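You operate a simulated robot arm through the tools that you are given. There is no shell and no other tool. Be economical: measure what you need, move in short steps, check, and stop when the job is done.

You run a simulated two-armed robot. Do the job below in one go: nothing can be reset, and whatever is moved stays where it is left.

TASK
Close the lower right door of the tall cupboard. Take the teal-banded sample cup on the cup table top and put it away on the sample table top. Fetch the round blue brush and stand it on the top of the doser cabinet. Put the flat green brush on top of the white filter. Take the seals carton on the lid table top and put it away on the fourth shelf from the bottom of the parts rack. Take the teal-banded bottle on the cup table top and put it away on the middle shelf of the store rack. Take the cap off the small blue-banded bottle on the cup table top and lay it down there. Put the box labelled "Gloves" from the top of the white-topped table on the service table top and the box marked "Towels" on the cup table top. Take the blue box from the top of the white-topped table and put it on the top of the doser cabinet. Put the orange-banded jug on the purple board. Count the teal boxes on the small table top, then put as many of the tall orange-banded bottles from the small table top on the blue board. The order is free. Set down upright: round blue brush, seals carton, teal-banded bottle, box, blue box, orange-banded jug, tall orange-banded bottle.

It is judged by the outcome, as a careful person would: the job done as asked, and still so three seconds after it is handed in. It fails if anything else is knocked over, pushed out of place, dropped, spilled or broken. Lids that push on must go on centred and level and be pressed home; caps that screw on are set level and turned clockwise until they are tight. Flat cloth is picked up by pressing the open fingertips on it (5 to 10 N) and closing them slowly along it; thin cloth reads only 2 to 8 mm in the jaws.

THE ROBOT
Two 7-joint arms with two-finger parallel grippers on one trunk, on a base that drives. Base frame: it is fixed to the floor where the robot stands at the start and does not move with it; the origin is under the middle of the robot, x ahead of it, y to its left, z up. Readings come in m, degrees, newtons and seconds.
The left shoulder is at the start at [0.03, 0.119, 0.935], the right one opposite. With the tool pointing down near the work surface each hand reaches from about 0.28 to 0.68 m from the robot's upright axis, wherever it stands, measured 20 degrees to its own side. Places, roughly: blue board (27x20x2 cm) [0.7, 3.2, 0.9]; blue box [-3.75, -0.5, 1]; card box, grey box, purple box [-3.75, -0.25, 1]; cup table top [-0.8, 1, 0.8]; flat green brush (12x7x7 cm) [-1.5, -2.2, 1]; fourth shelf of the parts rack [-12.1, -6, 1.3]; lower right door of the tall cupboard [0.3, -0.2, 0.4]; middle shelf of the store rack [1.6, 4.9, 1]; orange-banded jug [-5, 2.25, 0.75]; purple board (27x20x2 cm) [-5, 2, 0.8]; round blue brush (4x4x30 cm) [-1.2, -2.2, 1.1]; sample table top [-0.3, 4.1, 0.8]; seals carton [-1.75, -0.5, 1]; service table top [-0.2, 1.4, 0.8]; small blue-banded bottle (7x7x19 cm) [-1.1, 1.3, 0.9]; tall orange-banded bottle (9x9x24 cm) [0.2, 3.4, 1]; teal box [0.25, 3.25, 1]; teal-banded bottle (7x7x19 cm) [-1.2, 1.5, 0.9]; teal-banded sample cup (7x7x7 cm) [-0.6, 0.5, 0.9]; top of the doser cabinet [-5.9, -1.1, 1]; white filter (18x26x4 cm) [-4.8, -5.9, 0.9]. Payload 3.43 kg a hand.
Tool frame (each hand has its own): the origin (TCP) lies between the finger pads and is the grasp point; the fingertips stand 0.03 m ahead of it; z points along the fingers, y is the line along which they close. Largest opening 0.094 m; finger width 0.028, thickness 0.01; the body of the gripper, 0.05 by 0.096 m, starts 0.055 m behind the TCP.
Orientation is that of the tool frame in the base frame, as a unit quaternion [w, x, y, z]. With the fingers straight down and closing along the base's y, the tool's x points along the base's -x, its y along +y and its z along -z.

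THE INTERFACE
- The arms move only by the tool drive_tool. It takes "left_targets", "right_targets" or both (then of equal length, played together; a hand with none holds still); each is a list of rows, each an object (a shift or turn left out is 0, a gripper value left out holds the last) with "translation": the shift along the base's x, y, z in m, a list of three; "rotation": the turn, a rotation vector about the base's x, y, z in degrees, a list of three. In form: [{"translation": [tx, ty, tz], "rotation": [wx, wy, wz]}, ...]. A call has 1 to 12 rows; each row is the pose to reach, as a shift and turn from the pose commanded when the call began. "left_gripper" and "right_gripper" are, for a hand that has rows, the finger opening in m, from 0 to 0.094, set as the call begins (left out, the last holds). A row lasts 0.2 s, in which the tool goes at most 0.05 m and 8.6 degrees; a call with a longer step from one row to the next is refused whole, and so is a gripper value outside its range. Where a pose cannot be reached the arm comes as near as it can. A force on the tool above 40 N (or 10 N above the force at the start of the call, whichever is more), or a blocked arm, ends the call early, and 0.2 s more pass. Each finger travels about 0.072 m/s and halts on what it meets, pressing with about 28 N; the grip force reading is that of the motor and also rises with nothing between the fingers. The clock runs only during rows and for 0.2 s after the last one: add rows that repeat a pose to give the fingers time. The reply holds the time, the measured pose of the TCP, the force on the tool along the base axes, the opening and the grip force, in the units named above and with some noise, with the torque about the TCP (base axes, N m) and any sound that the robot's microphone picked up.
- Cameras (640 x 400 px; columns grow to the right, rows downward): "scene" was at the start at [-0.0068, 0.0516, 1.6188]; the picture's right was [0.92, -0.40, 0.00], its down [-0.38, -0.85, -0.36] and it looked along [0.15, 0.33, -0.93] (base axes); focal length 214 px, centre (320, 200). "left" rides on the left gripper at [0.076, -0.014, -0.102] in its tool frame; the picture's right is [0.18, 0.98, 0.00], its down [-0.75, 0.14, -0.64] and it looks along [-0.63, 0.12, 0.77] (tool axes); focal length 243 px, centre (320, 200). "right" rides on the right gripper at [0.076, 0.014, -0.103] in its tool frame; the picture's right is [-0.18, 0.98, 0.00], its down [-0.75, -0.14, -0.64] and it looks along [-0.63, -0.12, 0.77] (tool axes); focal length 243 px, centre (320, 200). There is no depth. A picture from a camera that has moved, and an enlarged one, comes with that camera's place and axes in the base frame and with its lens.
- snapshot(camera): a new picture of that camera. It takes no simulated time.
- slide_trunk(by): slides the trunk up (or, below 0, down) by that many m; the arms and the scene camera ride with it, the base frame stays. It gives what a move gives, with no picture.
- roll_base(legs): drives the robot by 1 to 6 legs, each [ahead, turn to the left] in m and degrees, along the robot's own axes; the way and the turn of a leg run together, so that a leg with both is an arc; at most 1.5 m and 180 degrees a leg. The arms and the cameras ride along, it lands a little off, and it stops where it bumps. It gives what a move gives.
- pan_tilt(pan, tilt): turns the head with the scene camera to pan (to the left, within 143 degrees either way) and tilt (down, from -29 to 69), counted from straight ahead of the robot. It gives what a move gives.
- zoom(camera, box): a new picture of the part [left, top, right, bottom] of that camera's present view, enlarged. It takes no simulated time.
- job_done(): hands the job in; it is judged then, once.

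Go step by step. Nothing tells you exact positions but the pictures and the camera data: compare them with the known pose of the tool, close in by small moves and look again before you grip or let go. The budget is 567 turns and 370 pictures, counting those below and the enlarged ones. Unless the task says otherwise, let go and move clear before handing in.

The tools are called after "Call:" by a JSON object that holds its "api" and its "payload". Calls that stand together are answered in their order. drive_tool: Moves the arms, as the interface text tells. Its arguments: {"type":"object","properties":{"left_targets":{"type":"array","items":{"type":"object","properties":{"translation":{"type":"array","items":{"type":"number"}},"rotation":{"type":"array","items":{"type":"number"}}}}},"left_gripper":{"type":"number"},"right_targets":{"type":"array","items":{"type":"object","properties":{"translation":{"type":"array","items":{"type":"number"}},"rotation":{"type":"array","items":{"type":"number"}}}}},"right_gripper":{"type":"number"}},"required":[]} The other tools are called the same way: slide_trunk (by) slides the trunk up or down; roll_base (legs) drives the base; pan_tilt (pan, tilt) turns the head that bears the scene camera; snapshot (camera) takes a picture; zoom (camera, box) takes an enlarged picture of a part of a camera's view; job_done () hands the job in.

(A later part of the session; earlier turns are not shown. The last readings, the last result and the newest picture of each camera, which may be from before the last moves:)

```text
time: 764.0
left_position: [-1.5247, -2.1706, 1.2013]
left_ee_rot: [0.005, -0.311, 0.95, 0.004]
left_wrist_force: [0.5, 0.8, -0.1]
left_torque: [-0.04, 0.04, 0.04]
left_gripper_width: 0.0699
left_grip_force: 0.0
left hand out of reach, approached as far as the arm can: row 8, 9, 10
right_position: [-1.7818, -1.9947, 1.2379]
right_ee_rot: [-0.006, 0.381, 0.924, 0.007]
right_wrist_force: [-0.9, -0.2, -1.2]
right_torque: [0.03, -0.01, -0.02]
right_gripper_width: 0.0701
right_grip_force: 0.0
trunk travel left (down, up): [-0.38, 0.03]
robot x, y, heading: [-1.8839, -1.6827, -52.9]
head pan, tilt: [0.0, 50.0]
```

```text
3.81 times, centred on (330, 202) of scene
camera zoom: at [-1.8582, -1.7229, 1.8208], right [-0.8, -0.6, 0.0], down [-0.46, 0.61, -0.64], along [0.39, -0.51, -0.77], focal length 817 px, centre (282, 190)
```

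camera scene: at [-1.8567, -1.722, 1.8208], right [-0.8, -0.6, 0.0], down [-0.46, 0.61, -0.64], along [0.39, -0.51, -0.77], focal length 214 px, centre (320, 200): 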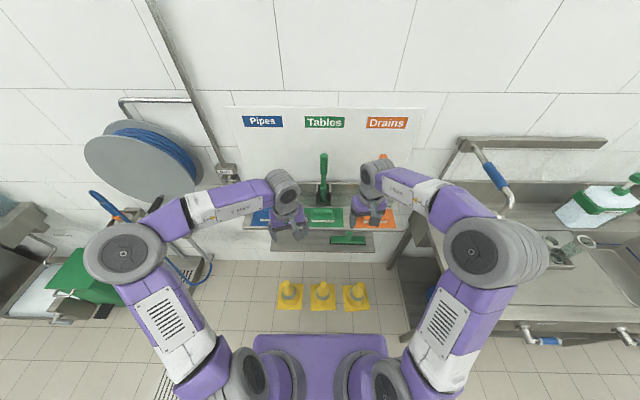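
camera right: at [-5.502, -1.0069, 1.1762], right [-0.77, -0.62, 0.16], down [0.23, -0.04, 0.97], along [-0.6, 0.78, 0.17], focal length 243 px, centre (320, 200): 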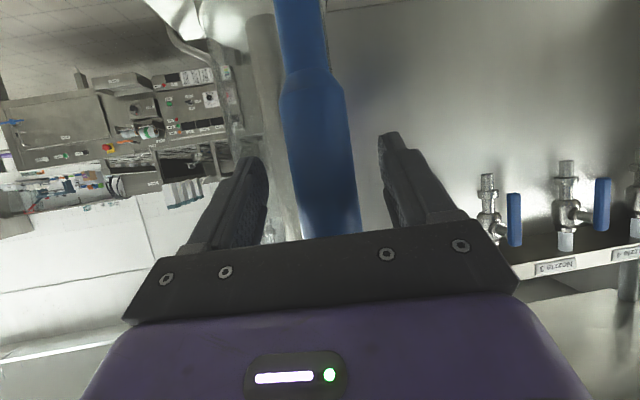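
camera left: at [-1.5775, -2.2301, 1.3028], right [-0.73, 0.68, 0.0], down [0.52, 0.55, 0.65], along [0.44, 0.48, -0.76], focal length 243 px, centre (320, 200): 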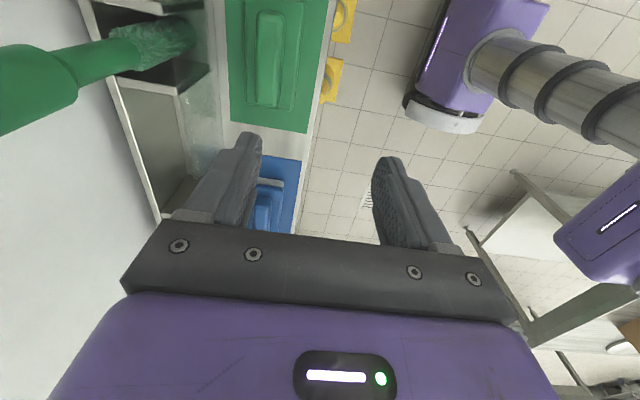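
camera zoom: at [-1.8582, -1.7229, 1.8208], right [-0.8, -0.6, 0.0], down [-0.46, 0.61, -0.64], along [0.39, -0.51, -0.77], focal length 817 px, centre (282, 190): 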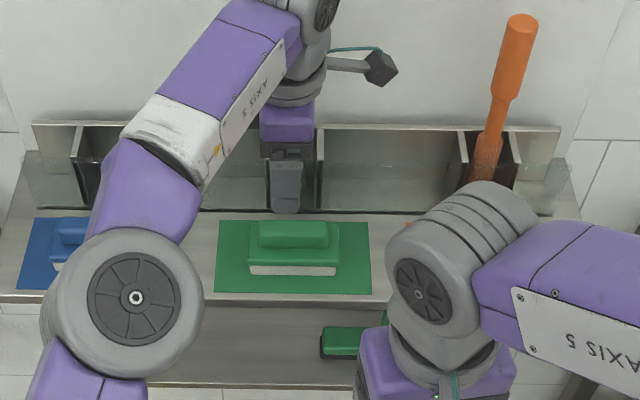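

Call:
{"api": "slide_trunk", "payload": {"by": -0.1}}

Call:
{"api": "drive_tool", "payload": {"left_targets": [{"translation": [0.01, -0.02, 0]}, {"translation": [0.02, -0.04, 0]}, {"translation": [0.028, -0.055, 0]}]}}

Call:
{"api": "snapshot", "payload": {"camera": "left"}}

```text
time: 765.3
left_position: [-1.5245, -2.17, 1.1012]
left_ee_rot: [0.003, -0.309, 0.951, 0.004]
left_wrist_force: [0.0, 0.0, 0.6]
left_torque: [0.0, -0.01, 0.01]
left_gripper_width: 0.0697
left_grip_force: 0.1
right_position: [-1.7812, -1.9949, 1.1378]
right_ee_rot: [-0.007, 0.381, 0.925, 0.007]
right_wrist_force: [0.4, -0.3, -0.1]
right_torque: [0.05, -0.03, 0.02]
right_gripper_width: 0.0699
right_grip_force: 0.0
trunk travel left (down, up): [-0.28, 0.13]
robot x, y, heading: [-1.8849, -1.6796, -52.8]
head pan, tilt: [0.0, 50.0]
```

```text
time: 766.1
left_position: [-1.5203, -2.1723, 1.0998]
left_ee_rot: [0.004, -0.309, 0.951, 0.005]
left_wrist_force: [-0.1, 0.4, 0.3]
left_torque: [0.02, -0.01, 0.05]
left_gripper_width: 0.07
left_grip_force: 0.0
left hand out of reach, approached as far as the arm can: row 1, 2, 3
right_position: [-1.7803, -1.9943, 1.1371]
right_ee_rot: [-0.006, 0.382, 0.924, 0.007]
right_wrist_force: [-1.0, 0.2, -0.4]
right_torque: [-0.01, -0.02, 0.01]
right_gripper_width: 0.07
right_grip_force: 0.1
trunk travel left (down, up): [-0.28, 0.13]
robot x, y, heading: [-1.8845, -1.686, -53.2]
head pan, tilt: [0.0, 50.0]
```

```text
116 pictures are left
camera left: at [-1.5719, -2.2317, 1.2011], right [-0.73, 0.69, 0.0], down [0.52, 0.55, 0.65], along [0.44, 0.47, -0.76], focal length 243 px, centre (320, 200)
```

left: 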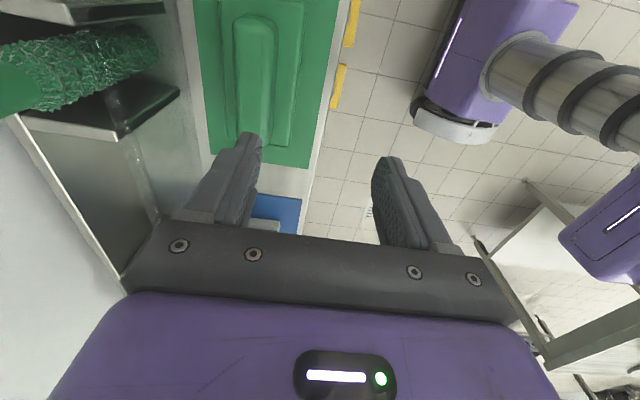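

Call:
{"api": "roll_base", "payload": {"legs": [[0.06, 0]]}}

Call:
{"api": "slide_trunk", "payload": {"by": 0.1}}

Call:
{"api": "snapshot", "payload": {"camera": "left"}}

```text
time: 767.0
left_position: [-1.4824, -2.2194, 1.0982]
left_ee_rot: [0.003, -0.309, 0.951, 0.005]
left_wrist_force: [0.3, -0.7, 0.5]
left_torque: [0.01, 0.06, 0.02]
left_gripper_width: 0.0697
left_grip_force: 0.1
right_position: [-1.7451, -2.0422, 1.1359]
right_ee_rot: [-0.008, 0.38, 0.925, 0.006]
right_wrist_force: [0.7, -1.1, -0.3]
right_torque: [0.01, 0.03, -0.03]
right_gripper_width: 0.07
right_grip_force: 0.1
trunk travel left (down, up): [-0.28, 0.13]
robot x, y, heading: [-1.8517, -1.729, -52.8]
head pan, tilt: [0.0, 50.0]
```

```text
time: 768.4
left_position: [-1.4841, -2.2204, 1.1993]
left_ee_rot: [0.004, -0.31, 0.951, 0.005]
left_wrist_force: [0.9, -0.3, 0.4]
left_torque: [0.0, 0.01, 0.0]
left_gripper_width: 0.0701
left_grip_force: 0.1
right_position: [-1.7458, -2.0419, 1.2378]
right_ee_rot: [-0.006, 0.381, 0.924, 0.006]
right_wrist_force: [0.1, -0.8, 1.4]
right_torque: [0.01, 0.01, 0.0]
right_gripper_width: 0.07
right_grip_force: 0.0
trunk travel left (down, up): [-0.38, 0.03]
robot x, y, heading: [-1.8523, -1.7321, -52.9]
head pan, tilt: [0.0, 50.0]
```

```text
115 pictures are left
camera left: at [-1.5368, -2.2779, 1.301], right [-0.73, 0.69, 0.0], down [0.52, 0.55, 0.65], along [0.44, 0.47, -0.76], focal length 243 px, centre (320, 200)
```

left: 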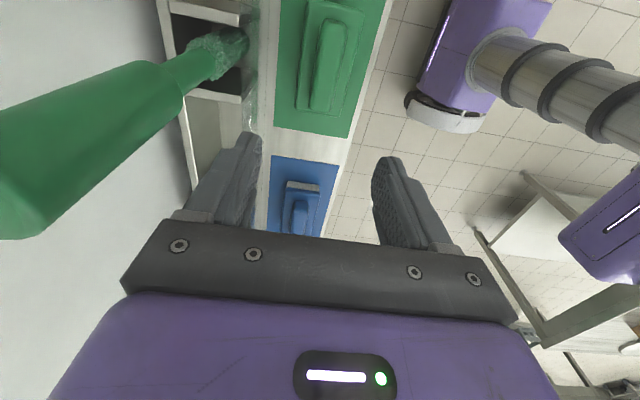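

Call:
{"api": "drive_tool", "payload": {"left_targets": [{"translation": [-0.012, -0.002, -0.03]}, {"translation": [-0.022, -0.004, -0.07]}, {"translation": [-0.022, -0.004, -0.11]}, {"translation": [-0.022, -0.004, -0.14]}]}}

Call:
{"api": "snapshot", "payload": {"camera": "left"}}

Call:
{"api": "zoom", "payload": {"camera": "scene", "box": [250, 160, 410, 265]}}

```text
time: 769.4
left_position: [-1.5066, -2.2228, 1.0551]
left_ee_rot: [0.003, -0.308, 0.951, 0.004]
left_wrist_force: [-0.3, -0.7, 0.3]
left_torque: [-0.02, 0.0, 0.04]
left_gripper_width: 0.0703
left_grip_force: 0.0
right_position: [-1.7461, -2.041, 1.2362]
right_ee_rot: [-0.007, 0.381, 0.925, 0.006]
right_wrist_force: [-0.6, -1.2, 0.7]
right_torque: [-0.01, 0.02, 0.01]
right_gripper_width: 0.0699
right_grip_force: 0.2
trunk travel left (down, up): [-0.38, 0.03]
robot x, y, heading: [-1.8522, -1.7321, -53.0]
head pan, tilt: [0.0, 50.0]
```

```text
114 pictures are left
camera left: at [-1.5586, -2.2814, 1.1575], right [-0.73, 0.69, 0.0], down [0.52, 0.55, 0.65], along [0.44, 0.47, -0.76], focal length 243 px, centre (320, 200)
```

left: 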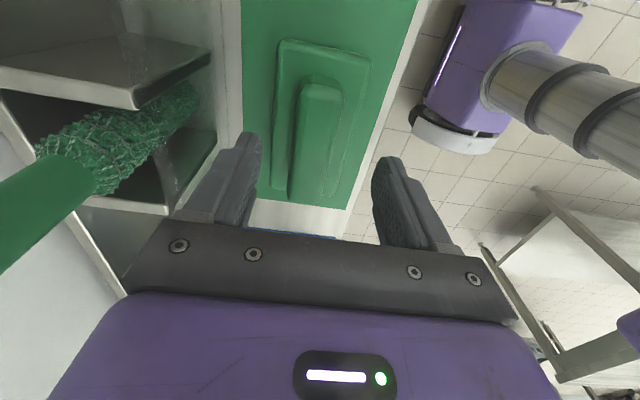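

```text
3.81 times, centred on (330, 212) of scene
camera zoom: at [-1.8215, -1.7688, 1.8207], right [-0.8, -0.6, 0.0], down [-0.46, 0.61, -0.64], along [0.39, -0.51, -0.77], focal length 817 px, centre (282, 152)
```

zoom: 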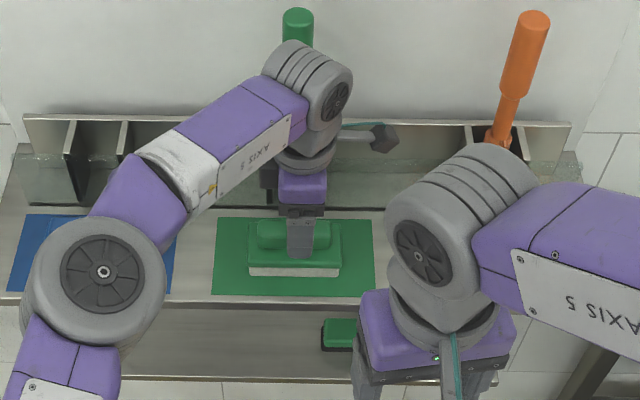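

Call:
{"api": "drive_tool", "payload": {"left_targets": [{"translation": [-0.004, -0.003, -0.03]}, {"translation": [-0.004, -0.003, -0.05]}, {"translation": [-0.004, -0.003, -0.058]}]}}

Call:
{"api": "snapshot", "payload": {"camera": "left"}}

```text
time: 770.2
left_position: [-1.5088, -2.2253, 1.0001]
left_ee_rot: [0.003, -0.309, 0.951, 0.004]
left_wrist_force: [0.2, 0.2, -0.6]
left_torque: [0.02, -0.01, 0.03]
left_gripper_width: 0.07
left_grip_force: 0.0
right_position: [-1.7457, -2.0423, 1.2361]
right_ee_rot: [-0.007, 0.382, 0.924, 0.006]
right_wrist_force: [0.1, -1.2, -0.5]
right_torque: [-0.01, 0.0, 0.01]
right_gripper_width: 0.0701
right_grip_force: 0.0
trunk travel left (down, up): [-0.38, 0.03]
robot x, y, heading: [-1.8522, -1.7308, -53.0]
head pan, tilt: [0.0, 50.0]
```

```text
112 pictures are left
camera left: at [-1.5622, -2.2847, 1.1018], right [-0.73, 0.69, 0.0], down [0.52, 0.55, 0.65], along [0.44, 0.47, -0.76], focal length 243 px, centre (320, 200)
```

left: 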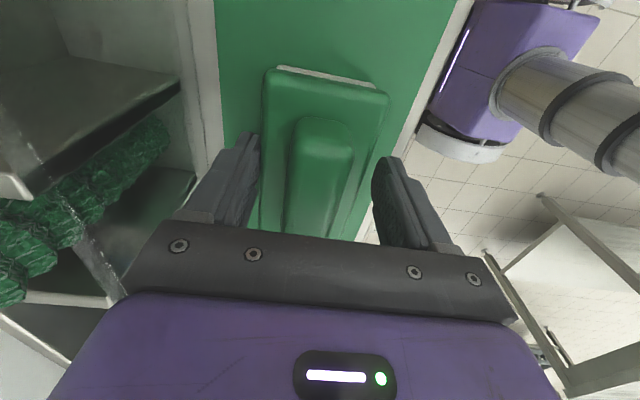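

Call:
{"api": "drive_tool", "payload": {"left_targets": [{"translation": [0, 0, 0]}, {"translation": [0, 0, 0]}, {"translation": [0, 0, 0]}, {"translation": [0, 0, 0]}], "left_gripper": 0.0}}

Call:
{"api": "snapshot", "payload": {"camera": "left"}}

```text
time: 771.2
left_position: [-1.509, -2.2256, 0.9998]
left_ee_rot: [0.005, -0.308, 0.951, 0.005]
left_wrist_force: [0.7, -0.6, -0.1]
left_torque: [-0.06, 0.0, -0.01]
left_gripper_width: 0.0614
left_grip_force: 28.3
right_position: [-1.7459, -2.0409, 1.2367]
right_ee_rot: [-0.007, 0.381, 0.925, 0.007]
right_wrist_force: [0.9, -1.0, 0.6]
right_torque: [-0.02, -0.03, 0.01]
right_gripper_width: 0.07
right_grip_force: 0.1
trunk travel left (down, up): [-0.38, 0.03]
robot x, y, heading: [-1.8505, -1.7347, -52.9]
head pan, tilt: [0.0, 50.0]
```

```text
111 pictures are left
camera left: at [-1.5623, -2.2847, 1.1018], right [-0.73, 0.69, 0.0], down [0.52, 0.55, 0.65], along [0.44, 0.47, -0.76], focal length 243 px, centre (320, 200)
```

left: 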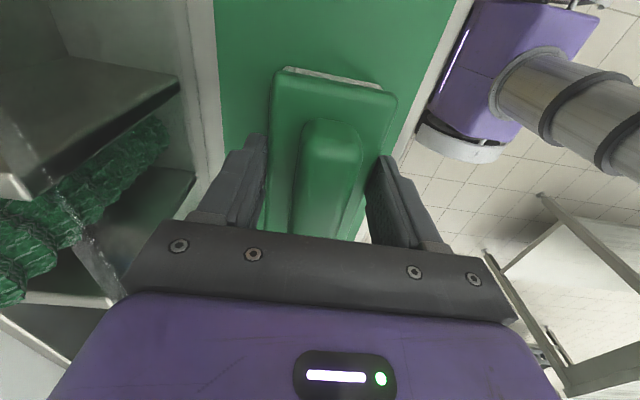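

Call:
{"api": "drive_tool", "payload": {"left_targets": [{"translation": [0, 0, 0.02]}, {"translation": [0, 0, 0.05]}, {"translation": [0, 0, 0.08]}, {"translation": [0, 0, 0.12]}, {"translation": [0, 0, 0.16]}]}}

Call:
{"api": "snapshot", "payload": {"camera": "left"}}

```text
time: 772.4
left_position: [-1.5082, -2.2269, 1.1623]
left_ee_rot: [0.004, -0.309, 0.951, 0.004]
left_wrist_force: [0.1, -0.1, -1.8]
left_torque: [-0.04, -0.01, -0.03]
left_gripper_width: 0.0617
left_grip_force: 27.8
right_position: [-1.746, -2.0413, 1.2376]
right_ee_rot: [-0.007, 0.381, 0.925, 0.007]
right_wrist_force: [-0.5, -0.2, 0.0]
right_torque: [-0.01, 0.01, -0.01]
right_gripper_width: 0.0701
right_grip_force: 0.0
trunk travel left (down, up): [-0.38, 0.03]
robot x, y, heading: [-1.8479, -1.7329, -53.0]
head pan, tilt: [0.0, 50.0]
```

```text
110 pictures are left
camera left: at [-1.561, -2.2859, 1.2644], right [-0.73, 0.69, 0.0], down [0.52, 0.55, 0.65], along [0.44, 0.47, -0.76], focal length 243 px, centre (320, 200)
```

left: 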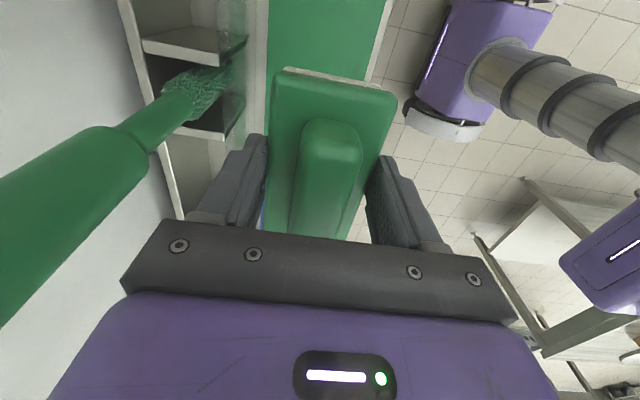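

Call:
{"api": "roll_base", "payload": {"legs": [[-0.4, 0], [0, 128], [0.28, 0]]}}

Call:
{"api": "pan_tilt", "payload": {"pan": 0, "tilt": 50}}

Call:
{"api": "snapshot", "payload": {"camera": "scene"}}

Call:
{"api": "snapshot", "payload": {"camera": "right"}}

```text
time: 781.8
left_position: [-1.8253, -0.5683, 1.1612]
left_ee_rot: [0.002, 0.989, -0.147, -0.006]
left_wrist_force: [-0.1, 0.6, -1.5]
left_torque: [0.0, -0.03, 0.02]
left_gripper_width: 0.0614
left_grip_force: 27.7
right_position: [-1.8308, -0.8688, 1.2366]
right_ee_rot: [-0.009, -0.658, 0.753, -0.004]
right_wrist_force: [0.7, 0.1, 0.7]
right_torque: [-0.02, 0.0, -0.02]
right_gripper_width: 0.0697
right_grip_force: 0.1
trunk travel left (down, up): [-0.38, 0.03]
robot x, y, heading: [-2.0154, -1.1423, 74.2]
head pan, tilt: [0.0, 50.0]
```

```text
time: 782.4
left_position: [-1.8247, -0.5673, 1.1612]
left_ee_rot: [0.002, 0.989, -0.147, -0.005]
left_wrist_force: [0.3, 0.5, -1.2]
left_torque: [-0.02, 0.01, -0.02]
left_gripper_width: 0.0615
left_grip_force: 28.0
right_position: [-1.831, -0.8686, 1.2365]
right_ee_rot: [-0.01, -0.658, 0.753, -0.003]
right_wrist_force: [0.4, -0.2, 0.1]
right_torque: [-0.02, 0.0, 0.02]
right_gripper_width: 0.0701
right_grip_force: 0.1
trunk travel left (down, up): [-0.38, 0.03]
robot x, y, heading: [-2.0126, -1.1385, 74.2]
head pan, tilt: [0.0, 50.0]
```

```text
109 pictures are left
camera scene: at [-2.0006, -1.0937, 1.8207], right [0.96, -0.27, 0.0], down [-0.21, -0.74, -0.64], along [0.17, 0.62, -0.77], focal length 214 px, centre (320, 200)
```

scene: 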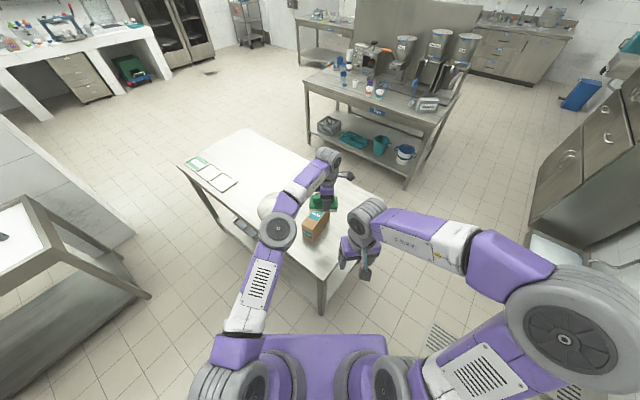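

```text
108 pictures are left
camera right: at [-1.8546, -0.9409, 1.3405], right [-0.95, 0.32, 0.0], down [0.25, 0.74, 0.63], along [0.2, 0.6, -0.78], focal length 243 px, centre (320, 200)
```

right: 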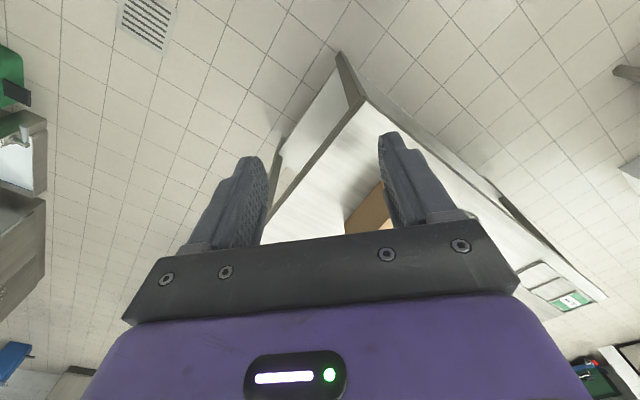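

Call:
{"api": "drive_tool", "payload": {"left_targets": [{"translation": [-0.02, 0.0, 0.04]}, {"translation": [-0.06, -0.02, 0.06]}, {"translation": [-0.1, -0.04, 0.06]}, {"translation": [-0.14, -0.06, 0.06]}, {"translation": [-0.18, -0.08, 0.06]}, {"translation": [-0.22, -0.1, 0.06]}, {"translation": [-0.25, -0.12, 0.06]}]}}

Call:
{"api": "zoom", "payload": {"camera": "scene", "box": [250, 170, 410, 290]}}

```text
time: 784.0
left_position: [-2.0782, -0.6901, 1.225]
left_ee_rot: [0.002, 0.989, -0.147, -0.005]
left_wrist_force: [-0.2, -0.4, -1.7]
left_torque: [0.03, -0.04, -0.01]
left_gripper_width: 0.0614
left_grip_force: 27.9
right_position: [-1.8319, -0.8705, 1.2378]
right_ee_rot: [-0.007, -0.658, 0.753, -0.003]
right_wrist_force: [0.0, 0.7, -0.2]
right_torque: [0.01, 0.01, 0.0]
right_gripper_width: 0.0698
right_grip_force: 0.0
trunk travel left (down, up): [-0.38, 0.03]
robot x, y, heading: [-2.0131, -1.1425, 74.3]
head pan, tilt: [0.0, 50.0]
```

```text
3.33 times, centred on (330, 230) of scene
camera zoom: at [-2.002, -1.0963, 1.8208], right [0.96, -0.27, 0.0], down [-0.21, -0.74, -0.64], along [0.18, 0.62, -0.77], focal length 715 px, centre (287, 100)
```

zoom: 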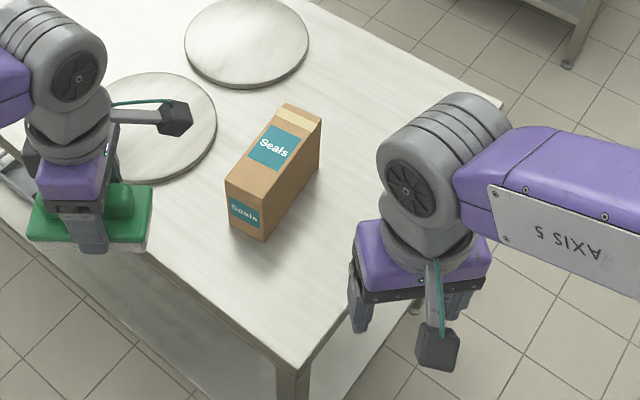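

The Seals carton stands at about [-1.845,-0.516], long side along azimuth ~46°. I go to its south-west end so the right hand can take it pointing along its length.

Call:
{"api": "roll_base", "payload": {"legs": [[0, 62], [0.4, 0], [0, -90]]}}

Call:
{"api": "snapshot", "payload": {"camera": "scene"}}

Call:
{"api": "snapshot", "payload": {"camera": "right"}}

```text
time: 793.0
left_position: [-2.1392, -0.4423, 1.2258]
left_ee_rot: [0.0, 0.922, -0.387, -0.006]
left_wrist_force: [0.4, -0.5, -1.9]
left_torque: [-0.03, -0.03, -0.01]
left_gripper_width: 0.0614
left_grip_force: 27.7
right_position: [-2.0108, -0.7193, 1.2374]
right_ee_rot: [-0.009, -0.452, 0.892, -0.001]
right_wrist_force: [1.1, 0.4, 0.7]
right_torque: [0.03, 0.0, 0.0]
right_gripper_width: 0.07
right_grip_force: 0.0
trunk travel left (down, up): [-0.38, 0.03]
robot x, y, heading: [-2.2993, -0.8707, 45.7]
head pan, tilt: [0.0, 50.0]
```

```text
106 pictures are left
camera scene: at [-2.2673, -0.8346, 1.8207], right [0.71, -0.7, 0.0], down [-0.54, -0.55, -0.64], along [0.45, 0.46, -0.77], focal length 214 px, centre (320, 200)
```

scene: 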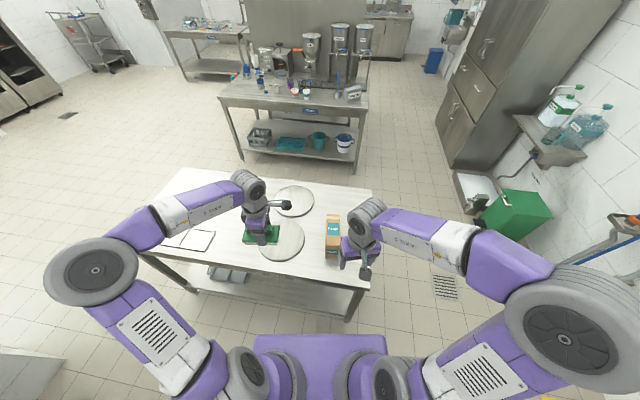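

```text
105 pictures are left
camera right: at [-2.0657, -0.7707, 1.3406], right [-0.68, 0.73, 0.0], down [0.57, 0.53, 0.63], along [0.46, 0.43, -0.78], focal length 243 px, centre (320, 200)
```

right: 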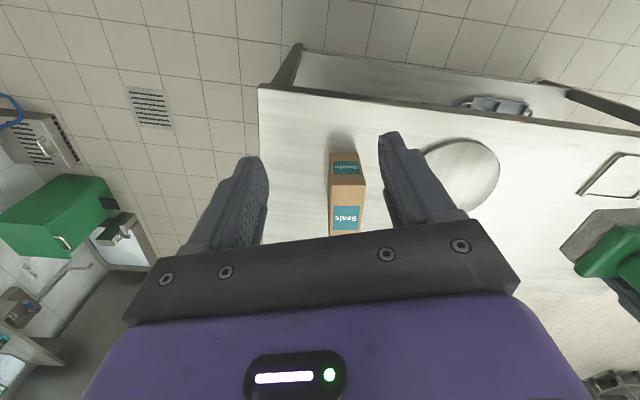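

Call:
{"api": "drive_tool", "payload": {"right_targets": [{"translation": [0.0, 0.01, -0.03], "rotation": [0, 0, -3]}, {"translation": [0.0, 0.02, -0.06], "rotation": [0, 0, -7]}, {"translation": [0.0, 0.03, -0.09], "rotation": [0, 0, -7]}], "right_gripper": 0.09}}

```text
time: 793.8
left_position: [-2.139, -0.4403, 1.2245]
left_ee_rot: [0.001, 0.922, -0.386, -0.007]
left_wrist_force: [0.2, 0.5, -1.9]
left_torque: [-0.03, 0.04, 0.0]
left_gripper_width: 0.0615
left_grip_force: 28.5
right_position: [-2.0116, -0.6867, 1.144]
right_ee_rot: [-0.009, -0.396, 0.918, 0.0]
right_wrist_force: [0.6, 0.6, -0.4]
right_torque: [0.02, -0.01, 0.02]
right_gripper_width: 0.0898
right_grip_force: 0.0
trunk travel left (down, up): [-0.38, 0.03]
robot x, y, heading: [-2.2992, -0.8706, 45.4]
head pan, tilt: [0.0, 50.0]
```

Call:
{"api": "drive_tool", "payload": {"right_targets": [{"translation": [0, 0, 0], "rotation": [5.8, -5.5, 0]}, {"translation": [0, 0.01, -0.01], "rotation": [11.6, -11, 0]}, {"translation": [0.01, 0.02, -0.03], "rotation": [17.4, -16.5, 0]}, {"translation": [0.02, 0.03, -0.05], "rotation": [23.2, -22, 0]}, {"translation": [0.03, 0.045, -0.07], "rotation": [29, -27.5, 0]}, {"translation": [0.037, 0.06, -0.09], "rotation": [34.8, -33, 0]}, {"translation": [0.044, 0.07, -0.115], "rotation": [39.9, -37.8, 0]}]}}

Call:
{"api": "snapshot", "payload": {"camera": "right"}}

Call:
{"api": "zoom", "payload": {"camera": "scene", "box": [250, 180, 410, 300]}}

```text
time: 795.4
left_position: [-2.1381, -0.4408, 1.2252]
left_ee_rot: [0.001, 0.922, -0.387, -0.006]
left_wrist_force: [-0.3, 0.6, -1.3]
left_torque: [0.0, -0.03, 0.0]
left_gripper_width: 0.0614
left_grip_force: 27.9
right_position: [-1.9659, -0.6191, 1.0309]
right_ee_rot: [0.416, -0.353, 0.818, 0.182]
right_wrist_force: [0.2, 0.7, -0.4]
right_torque: [-0.02, 0.0, -0.03]
right_gripper_width: 0.0897
right_grip_force: 0.0
trunk travel left (down, up): [-0.38, 0.03]
robot x, y, heading: [-2.3015, -0.8707, 45.6]
head pan, tilt: [0.0, 50.0]
```

```text
104 pictures are left
camera right: at [-2.0637, -0.7026, 1.0295], right [-0.64, 0.75, 0.15], down [0.05, -0.15, 0.99], along [0.76, 0.64, 0.06], focal length 243 px, centre (320, 200)
```

right: 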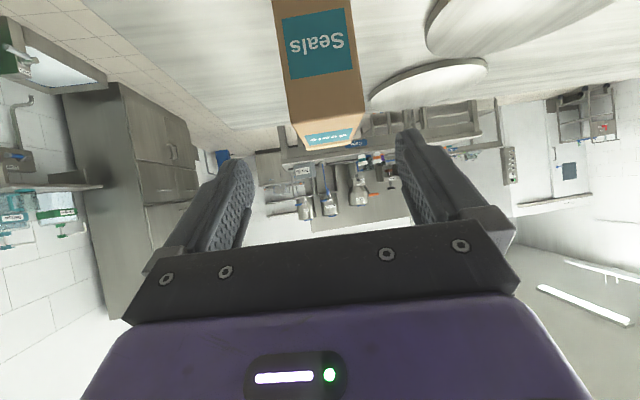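

```text
3.33 times, centred on (330, 240) of scene
camera zoom: at [-2.2668, -0.8332, 1.8207], right [0.71, -0.7, 0.0], down [-0.54, -0.55, -0.64], along [0.45, 0.46, -0.77], focal length 715 px, centre (287, 67)
```

zoom: 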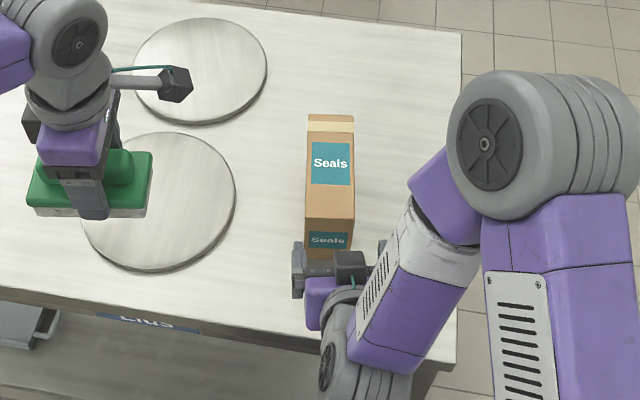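

Call:
{"api": "drive_tool", "payload": {"right_targets": [{"translation": [0.021, 0.024, -0.024]}, {"translation": [0.042, 0.048, -0.048]}, {"translation": [0.062, 0.071, -0.072]}]}}

Call:
{"api": "snapshot", "payload": {"camera": "right"}}

Call:
{"api": "zoom", "payload": {"camera": "scene", "box": [270, 190, 390, 280]}}

```text
time: 796.2
left_position: [-2.1396, -0.4407, 1.2243]
left_ee_rot: [0.002, 0.922, -0.387, -0.006]
left_wrist_force: [-0.2, 0.5, -1.5]
left_torque: [0.0, 0.01, -0.01]
left_gripper_width: 0.0614
left_grip_force: 28.1
right_position: [-1.9036, -0.547, 0.9608]
right_ee_rot: [0.416, -0.355, 0.817, 0.182]
right_wrist_force: [-0.3, -0.9, 0.8]
right_torque: [-0.02, -0.02, 0.02]
right_gripper_width: 0.0901
right_grip_force: 0.1
trunk travel left (down, up): [-0.38, 0.03]
robot x, y, heading: [-2.3001, -0.8678, 45.6]
head pan, tilt: [0.0, 50.0]
```

```text
102 pictures are left
camera right: at [-2.0013, -0.6299, 0.9593], right [-0.64, 0.75, 0.15], down [0.05, -0.15, 0.99], along [0.76, 0.64, 0.06], focal length 243 px, centre (320, 200)
```

right: 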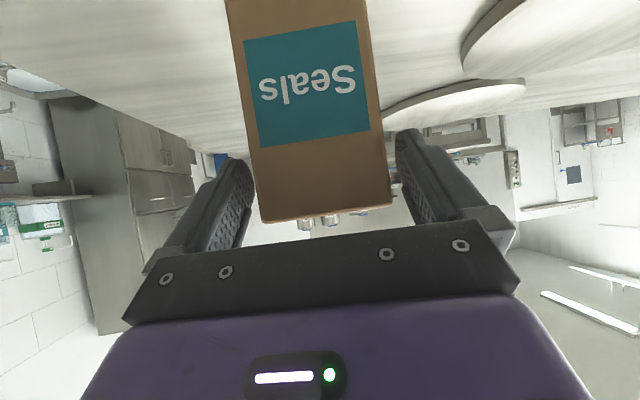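

```text
4.44 times, centred on (330, 235) of scene
camera zoom: at [-2.2667, -0.8338, 1.8207], right [0.71, -0.7, 0.0], down [-0.54, -0.55, -0.64], along [0.45, 0.46, -0.77], focal length 953 px, centre (276, 44)
```

zoom: 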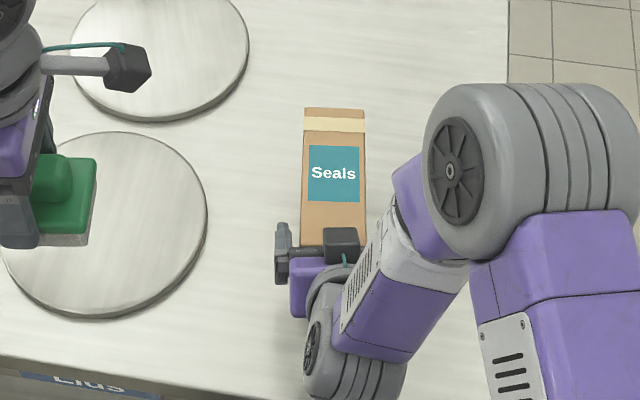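

Call:
{"api": "drive_tool", "payload": {"right_targets": [{"translation": [0.011, 0.012, -0.012]}, {"translation": [0.02, 0.022, -0.023]}, {"translation": [0.02, 0.022, -0.023]}]}}

Call:
{"api": "drive_tool", "payload": {"right_targets": [{"translation": [0, 0, 0]}, {"translation": [0, 0, 0]}, {"translation": [0, 0, 0]}, {"translation": [0, 0, 0]}], "right_gripper": 0.04}}

Call:
{"api": "snapshot", "payload": {"camera": "right"}}

```text
time: 797.0
left_position: [-2.139, -0.4416, 1.2249]
left_ee_rot: [0.002, 0.922, -0.387, -0.006]
left_wrist_force: [-0.1, -0.4, -1.8]
left_torque: [-0.01, -0.01, -0.02]
left_gripper_width: 0.0611
left_grip_force: 28.2
right_position: [-1.8824, -0.5255, 0.938]
right_ee_rot: [0.415, -0.354, 0.818, 0.181]
right_wrist_force: [-0.6, 0.2, -0.1]
right_torque: [0.0, -0.01, -0.02]
right_gripper_width: 0.0899
right_grip_force: 0.1
trunk travel left (down, up): [-0.38, 0.03]
robot x, y, heading: [-2.301, -0.8703, 45.6]
head pan, tilt: [0.0, 50.0]
```

```text
time: 798.0
left_position: [-2.1397, -0.4418, 1.2241]
left_ee_rot: [0.001, 0.922, -0.386, -0.006]
left_wrist_force: [-0.2, 0.0, -1.6]
left_torque: [-0.03, -0.03, -0.01]
left_gripper_width: 0.0616
left_grip_force: 28.5
right_position: [-1.8842, -0.5248, 0.9383]
right_ee_rot: [0.415, -0.355, 0.818, 0.181]
right_wrist_force: [0.6, -0.1, -0.5]
right_torque: [0.03, -0.15, -0.03]
right_gripper_width: 0.0702
right_grip_force: 27.6
trunk travel left (down, up): [-0.38, 0.03]
robot x, y, heading: [-2.2976, -0.868, 45.7]
head pan, tilt: [0.0, 50.0]
```

```text
100 pictures are left
camera right: at [-1.9814, -0.6092, 0.9375], right [-0.64, 0.75, 0.15], down [0.05, -0.15, 0.99], along [0.76, 0.64, 0.06], focal length 243 px, centre (320, 200)
```

right: 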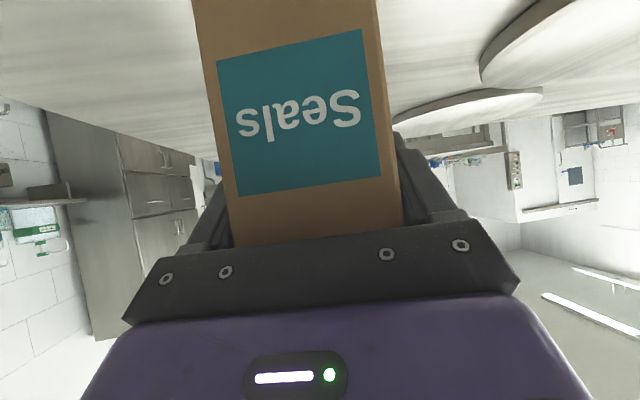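

Call:
{"api": "drive_tool", "payload": {"right_targets": [{"translation": [0, 0, 0.02]}, {"translation": [0, 0, 0.05]}, {"translation": [0, 0, 0.09]}, {"translation": [-0.01, -0.01, 0.13]}, {"translation": [-0.03, -0.03, 0.16]}, {"translation": [-0.06, -0.06, 0.17]}]}}

Call:
{"api": "snapshot", "payload": {"camera": "scene"}}

```text
time: 799.4
left_position: [-2.1397, -0.442, 1.225]
left_ee_rot: [0.0, 0.922, -0.386, -0.006]
left_wrist_force: [-0.2, 0.1, -1.3]
left_torque: [0.04, 0.01, 0.01]
left_gripper_width: 0.0613
left_grip_force: 27.9
right_position: [-1.9469, -0.586, 1.1091]
right_ee_rot: [0.416, -0.354, 0.817, 0.181]
right_wrist_force: [-0.3, 0.7, -3.3]
right_torque: [-0.09, 0.04, 0.06]
right_gripper_width: 0.0702
right_grip_force: 27.7
trunk travel left (down, up): [-0.38, 0.03]
robot x, y, heading: [-2.3029, -0.8678, 45.5]
head pan, tilt: [0.0, 50.0]
```

```text
99 pictures are left
camera scene: at [-2.2685, -0.8355, 1.8208], right [0.71, -0.7, 0.0], down [-0.54, -0.55, -0.64], along [0.45, 0.46, -0.77], focal length 214 px, centre (320, 200)
```

scene: 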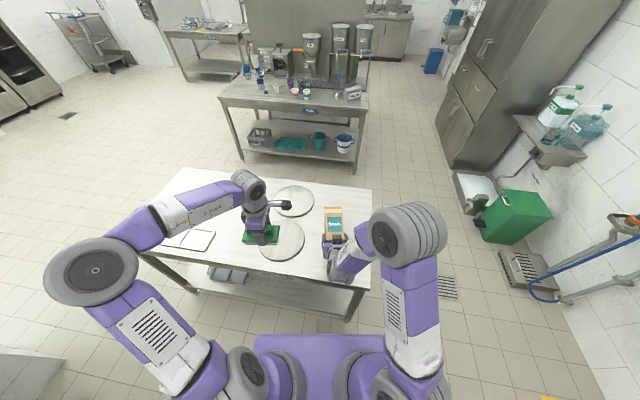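

Both are held. I drive west and look toward the filter area.

Call:
{"api": "roll_base", "payload": {"legs": [[-0.5, 0], [0, 162], [1.4, 0]]}}

Call:
{"api": "pan_tilt", "payload": {"pan": 15, "tilt": 25}}

Call:
{"api": "snapshot", "payload": {"camera": "scene"}}

```text
time: 815.5
left_position: [-4.1752, -2.211, 1.2246]
left_ee_rot: [0.007, 0.529, 0.849, 0.001]
left_wrist_force: [0.3, 0.5, -0.6]
left_torque: [0.02, 0.01, 0.02]
left_gripper_width: 0.0612
left_grip_force: 27.7
right_position: [-4.3153, -2.0144, 1.1084]
right_ee_rot: [0.113, 0.864, 0.22, -0.439]
right_wrist_force: [-0.6, -0.8, -3.0]
right_torque: [0.08, -0.13, 0.01]
right_gripper_width: 0.0701
right_grip_force: 28.1
trunk travel left (down, up): [-0.38, 0.03]
robot x, y, heading: [-3.8859, -1.8578, -152.7]
head pan, tilt: [0.0, 50.0]
```

```text
time: 816.4
left_position: [-4.1748, -2.211, 1.2237]
left_ee_rot: [0.007, 0.529, 0.849, 0.0]
left_wrist_force: [0.0, 0.2, -2.1]
left_torque: [0.01, 0.03, -0.03]
left_gripper_width: 0.0614
left_grip_force: 27.6
right_position: [-4.3142, -2.0145, 1.1072]
right_ee_rot: [0.112, 0.864, 0.22, -0.438]
right_wrist_force: [-0.3, 1.1, -2.6]
right_torque: [0.07, -0.13, -0.01]
right_gripper_width: 0.07
right_grip_force: 27.4
trunk travel left (down, up): [-0.38, 0.03]
robot x, y, heading: [-3.8901, -1.8582, -152.9]
head pan, tilt: [15.0, 25.0]
```

```text
98 pictures are left
camera scene: at [-3.9287, -1.9041, 1.8581], right [-0.67, 0.74, 0.0], down [0.31, 0.28, -0.91], along [-0.67, -0.61, -0.42], focal length 214 px, centre (320, 200)
```

scene: 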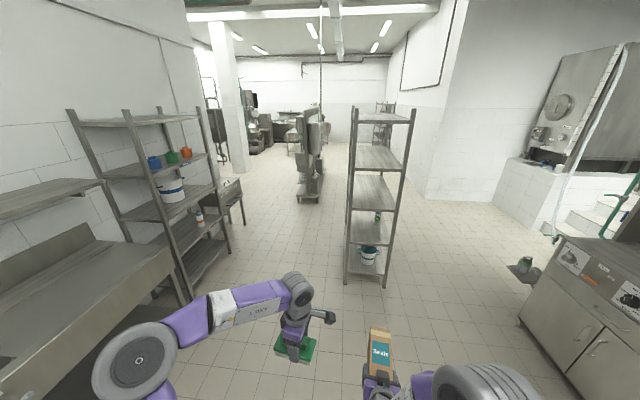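

Call:
{"api": "roll_base", "payload": {"legs": [[0, 29], [1.3, 0], [1.0, 0]]}}

Call:
{"api": "pan_tilt", "payload": {"pan": 20, "tilt": 30}}

Call:
{"api": "snapshot", "payload": {"camera": "scene"}}

```text
time: 829.2
left_position: [-5.251, -4.2343, 1.224]
left_ee_rot: [0.006, 0.303, 0.953, 0.002]
left_wrist_force: [0.1, -0.5, -1.8]
left_torque: [0.03, 0.0, -0.01]
left_gripper_width: 0.0615
left_grip_force: 28.3
right_position: [-5.4676, -4.1277, 1.1079]
right_ee_rot: [0.218, 0.783, 0.427, -0.397]
right_wrist_force: [-0.2, 0.5, -3.3]
right_torque: [0.09, -0.07, -0.02]
right_gripper_width: 0.0703
right_grip_force: 28.1
trunk travel left (down, up): [-0.38, 0.03]
robot x, y, heading: [-5.169, -3.7876, -124.1]
head pan, tilt: [15.0, 25.0]
```

```text
time: 829.9
left_position: [-5.2528, -4.2354, 1.2252]
left_ee_rot: [0.006, 0.303, 0.953, 0.002]
left_wrist_force: [-0.1, -0.4, -1.7]
left_torque: [-0.01, 0.01, -0.01]
left_gripper_width: 0.0613
left_grip_force: 28.5
right_position: [-5.4677, -4.128, 1.1086]
right_ee_rot: [0.218, 0.783, 0.426, -0.397]
right_wrist_force: [0.1, -0.2, -2.6]
right_torque: [0.11, -0.07, -0.03]
right_gripper_width: 0.0703
right_grip_force: 28.1
trunk travel left (down, up): [-0.38, 0.03]
robot x, y, heading: [-5.1691, -3.7857, -124.3]
head pan, tilt: [20.0, 30.0]
```

```text
97 pictures are left
camera scene: at [-5.1732, -3.849, 1.8503], right [-0.97, 0.24, 0.0], down [0.12, 0.48, -0.87], along [-0.21, -0.84, -0.5], focal length 214 px, centre (320, 200)
```

scene: 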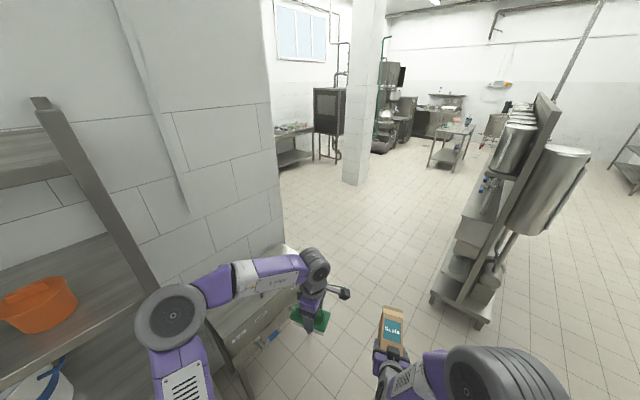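

Call:
{"api": "pan_tilt", "payload": {"pan": 55, "tilt": 45}}

Call:
{"api": "snapshot", "payload": {"camera": "scene"}}

```text
time: 830.9
left_position: [-5.2516, -4.2353, 1.226]
left_ee_rot: [0.006, 0.303, 0.953, 0.001]
left_wrist_force: [0.0, 0.3, -0.5]
left_torque: [0.03, -0.01, -0.03]
left_gripper_width: 0.0614
left_grip_force: 28.3
right_position: [-5.4673, -4.1288, 1.1072]
right_ee_rot: [0.218, 0.783, 0.427, -0.397]
right_wrist_force: [0.4, -0.6, -3.7]
right_torque: [0.1, -0.03, -0.03]
right_gripper_width: 0.0702
right_grip_force: 27.9
trunk travel left (down, up): [-0.38, 0.03]
robot x, y, heading: [-5.1689, -3.7877, -124.1]
head pan, tilt: [55.0, 45.0]
```

```text
96 pictures are left
camera scene: at [-5.1221, -3.8372, 1.8277], right [-0.93, -0.36, 0.0], down [-0.25, 0.66, -0.71], along [0.25, -0.66, -0.71], focal length 214 px, centre (320, 200)
```

scene: 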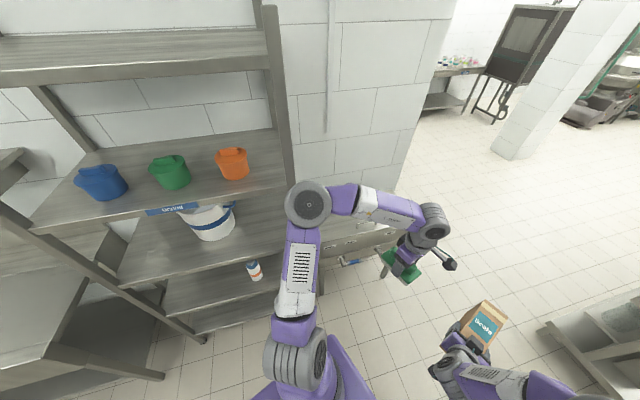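

The filter lies behind the wall end. I go around the corner.

Call:
{"api": "roll_base", "payload": {"legs": [[0, 0.5], [1.3, 0], [1.0, 0]]}}

Call:
{"api": "pan_tilt", "payload": {"pan": 70, "tilt": 30}}

Call:
{"api": "snapshot", "payload": {"camera": "scene"}}

```text
time: 842.7
left_position: [-6.5419, -6.1752, 1.224]
left_ee_rot: [0.006, 0.307, 0.952, 0.001]
left_wrist_force: [-0.3, -0.1, -2.0]
left_torque: [0.02, 0.01, -0.01]
left_gripper_width: 0.0617
left_grip_force: 27.6
right_position: [-6.7583, -6.0674, 1.1075]
right_ee_rot: [0.216, 0.785, 0.423, -0.399]
right_wrist_force: [0.0, 0.0, -2.4]
right_torque: [0.13, -0.08, -0.01]
right_gripper_width: 0.0704
right_grip_force: 27.9
trunk travel left (down, up): [-0.38, 0.03]
robot x, y, heading: [-6.454, -5.7268, -124.6]
head pan, tilt: [55.0, 45.0]
```

```text
time: 843.4
left_position: [-6.5419, -6.1752, 1.2247]
left_ee_rot: [0.006, 0.306, 0.952, 0.001]
left_wrist_force: [0.1, 0.0, -2.2]
left_torque: [0.02, 0.02, 0.06]
left_gripper_width: 0.0611
left_grip_force: 28.2
right_position: [-6.757, -6.067, 1.1072]
right_ee_rot: [0.216, 0.784, 0.423, -0.399]
right_wrist_force: [0.6, -0.1, -3.6]
right_torque: [0.08, -0.07, 0.02]
right_gripper_width: 0.0705
right_grip_force: 28.1
trunk travel left (down, up): [-0.38, 0.03]
robot x, y, heading: [-6.4547, -5.7281, -124.5]
head pan, tilt: [70.0, 30.0]
```

```text
95 pictures are left
camera scene: at [-6.385, -5.776, 1.8502], right [-0.82, -0.58, 0.0], down [-0.29, 0.41, -0.87], along [0.5, -0.71, -0.5], focal length 214 px, centre (320, 200)
```

scene: 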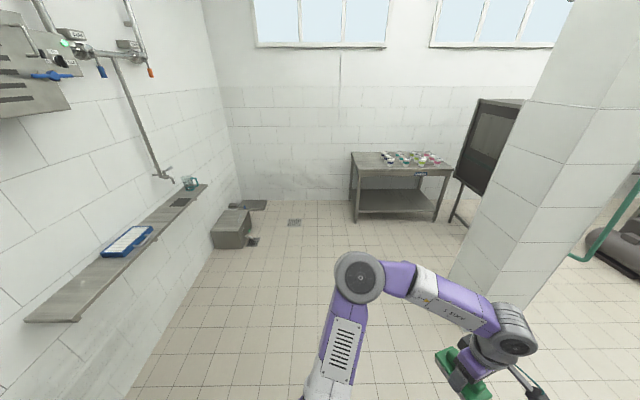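

The white filter lies on the narrow wall shelf at about [-4.75,-5.93]. I drive to face it.

Call:
{"api": "roll_base", "payload": {"legs": [[0, 100], [1.25, 0], [0, 60]]}}

Call:
{"api": "pan_tilt", "payload": {"pan": 0, "tilt": 50}}

Call:
{"api": "snapshot", "payload": {"camera": "scene"}}

```text
time: 857.0
left_position: [-5.0087, -5.8337, 1.2249]
left_ee_rot: [0.001, 0.892, -0.452, -0.006]
left_wrist_force: [0.0, 0.9, -1.7]
left_torque: [-0.03, -0.04, 0.02]
left_gripper_width: 0.0614
left_grip_force: 28.2
right_position: [-4.8387, -6.0017, 1.1084]
right_ee_rot: [0.428, -0.294, 0.841, 0.151]
right_wrist_force: [0.5, 0.5, -3.1]
right_torque: [-0.08, 0.1, 0.02]
right_gripper_width: 0.0704
right_grip_force: 27.8
trunk travel left (down, up): [-0.38, 0.03]
robot x, y, heading: [-5.2312, -6.232, 37.4]
head pan, tilt: [70.0, 30.0]
```

```text
time: 858.4
left_position: [-5.0096, -5.8327, 1.2249]
left_ee_rot: [0.001, 0.892, -0.452, -0.006]
left_wrist_force: [0.0, 0.6, -1.8]
left_torque: [-0.02, -0.01, 0.01]
left_gripper_width: 0.0615
left_grip_force: 28.2
right_position: [-4.8385, -6.0039, 1.1077]
right_ee_rot: [0.427, -0.295, 0.841, 0.151]
right_wrist_force: [0.2, -0.6, -3.6]
right_torque: [-0.06, 0.14, 0.0]
right_gripper_width: 0.0701
right_grip_force: 28.5
trunk travel left (down, up): [-0.38, 0.03]
robot x, y, heading: [-5.2316, -6.2334, 37.3]
head pan, tilt: [0.0, 50.0]
```

```text
94 pictures are left
camera scene: at [-5.1925, -6.2031, 1.8207], right [0.61, -0.8, 0.0], down [-0.61, -0.46, -0.64], along [0.51, 0.39, -0.77], focal length 214 px, centre (320, 200)
```

scene: 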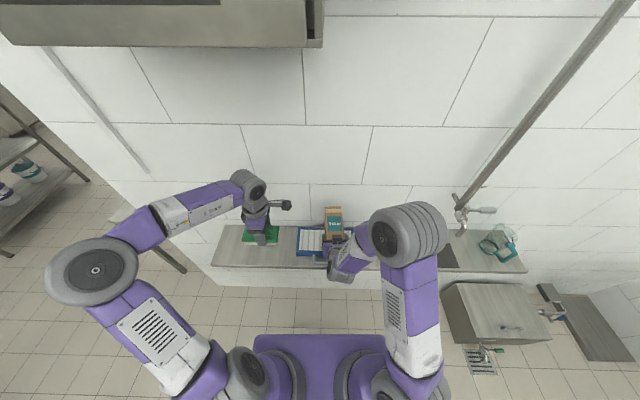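

Call:
{"api": "drive_tool", "payload": {"right_targets": [{"translation": [0.01, -0.045, 0]}, {"translation": [0.03, -0.085, 0]}, {"translation": [0.05, -0.125, 0]}, {"translation": [0.07, -0.165, 0]}]}}

Call:
{"api": "zoom", "payload": {"camera": "scene", "box": [220, 190, 420, 310]}}

Call:
{"api": "snapshot", "payload": {"camera": "left"}}

```text
time: 859.4
left_position: [-5.0086, -5.833, 1.2256]
left_ee_rot: [0.0, 0.892, -0.452, -0.007]
left_wrist_force: [0.7, -0.3, -2.0]
left_torque: [-0.01, -0.01, 0.0]
left_gripper_width: 0.0615
left_grip_force: 28.0
right_position: [-4.7455, -6.1603, 1.1067]
right_ee_rot: [0.427, -0.294, 0.841, 0.152]
right_wrist_force: [0.1, -0.1, -3.3]
right_torque: [-0.08, 0.1, 0.04]
right_gripper_width: 0.0701
right_grip_force: 28.0
right hand out of reach, approached as far as the arm can: row 2, 3, 4
trunk travel left (down, up): [-0.38, 0.03]
robot x, y, heading: [-5.2327, -6.2319, 37.5]
head pan, tilt: [0.0, 50.0]
```

```text
3.20 times, centred on (320, 250) of scene
camera zoom: at [-5.1917, -6.206, 1.8208], right [0.61, -0.8, 0.0], down [-0.61, -0.46, -0.64], along [0.51, 0.39, -0.77], focal length 686 px, centre (320, 40)
```

zoom: 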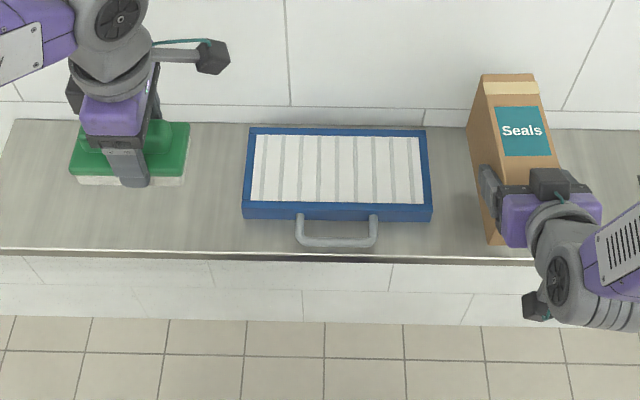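

```text
92 pictures are left
camera left: at [-4.9503, -5.8901, 1.3272], right [-0.68, -0.73, 0.0], down [-0.55, 0.52, 0.65], along [-0.48, 0.44, -0.76], focal length 243 px, centre (320, 200)
```

left: 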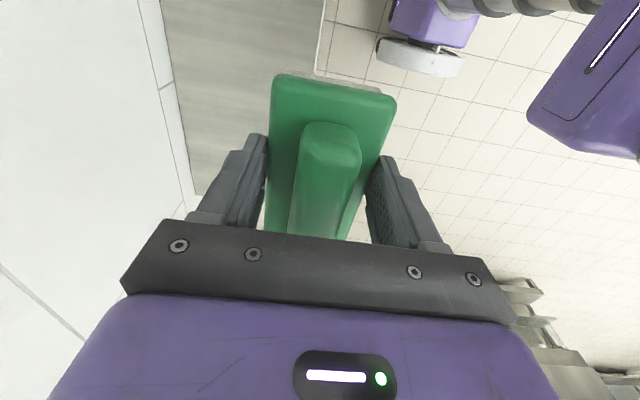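

Call:
{"api": "drive_tool", "payload": {"left_targets": [{"translation": [0.04, -0.015, 0]}, {"translation": [0.08, -0.03, 0]}, {"translation": [0.12, -0.045, 0]}, {"translation": [0.16, -0.06, 0]}, {"translation": [0.2, -0.075, 0]}, {"translation": [0.234, -0.086, 0]}, {"translation": [0.234, -0.086, -0.05]}, {"translation": [0.234, -0.086, -0.1]}, {"translation": [0.234, -0.086, -0.14]}]}}

Call:
{"api": "zoom", "payload": {"camera": "scene", "box": [220, 190, 420, 310]}}

Call:
{"api": "snapshot", "payload": {"camera": "left"}}

```text
time: 861.4
left_position: [-4.776, -5.9184, 1.0848]
left_ee_rot: [0.001, 0.891, -0.453, -0.006]
left_wrist_force: [0.1, 0.4, -2.1]
left_torque: [-0.02, -0.01, 0.02]
left_gripper_width: 0.0614
left_grip_force: 28.0
right_position: [-4.7455, -6.1582, 1.1062]
right_ee_rot: [0.427, -0.295, 0.841, 0.151]
right_wrist_force: [0.3, 0.4, -2.0]
right_torque: [-0.09, 0.08, -0.04]
right_gripper_width: 0.0702
right_grip_force: 28.0
trunk travel left (down, up): [-0.38, 0.03]
robot x, y, heading: [-5.2325, -6.2314, 37.2]
head pan, tilt: [0.0, 50.0]
```

```text
3.20 times, centred on (320, 250) of scene
camera zoom: at [-5.1918, -6.2028, 1.8207], right [0.61, -0.8, 0.0], down [-0.61, -0.46, -0.64], along [0.51, 0.39, -0.77], focal length 686 px, centre (320, 40)
```

zoom: 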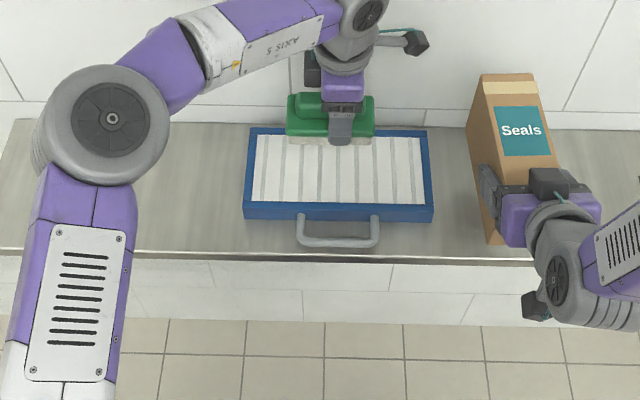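

```text
90 pictures are left
camera left: at [-4.7172, -5.9734, 1.1859], right [-0.68, -0.73, 0.0], down [-0.55, 0.52, 0.65], along [-0.48, 0.44, -0.76], focal length 243 px, centre (320, 200)
```

left: 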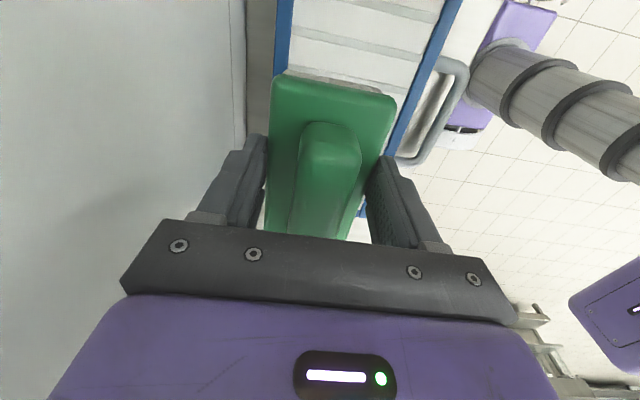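

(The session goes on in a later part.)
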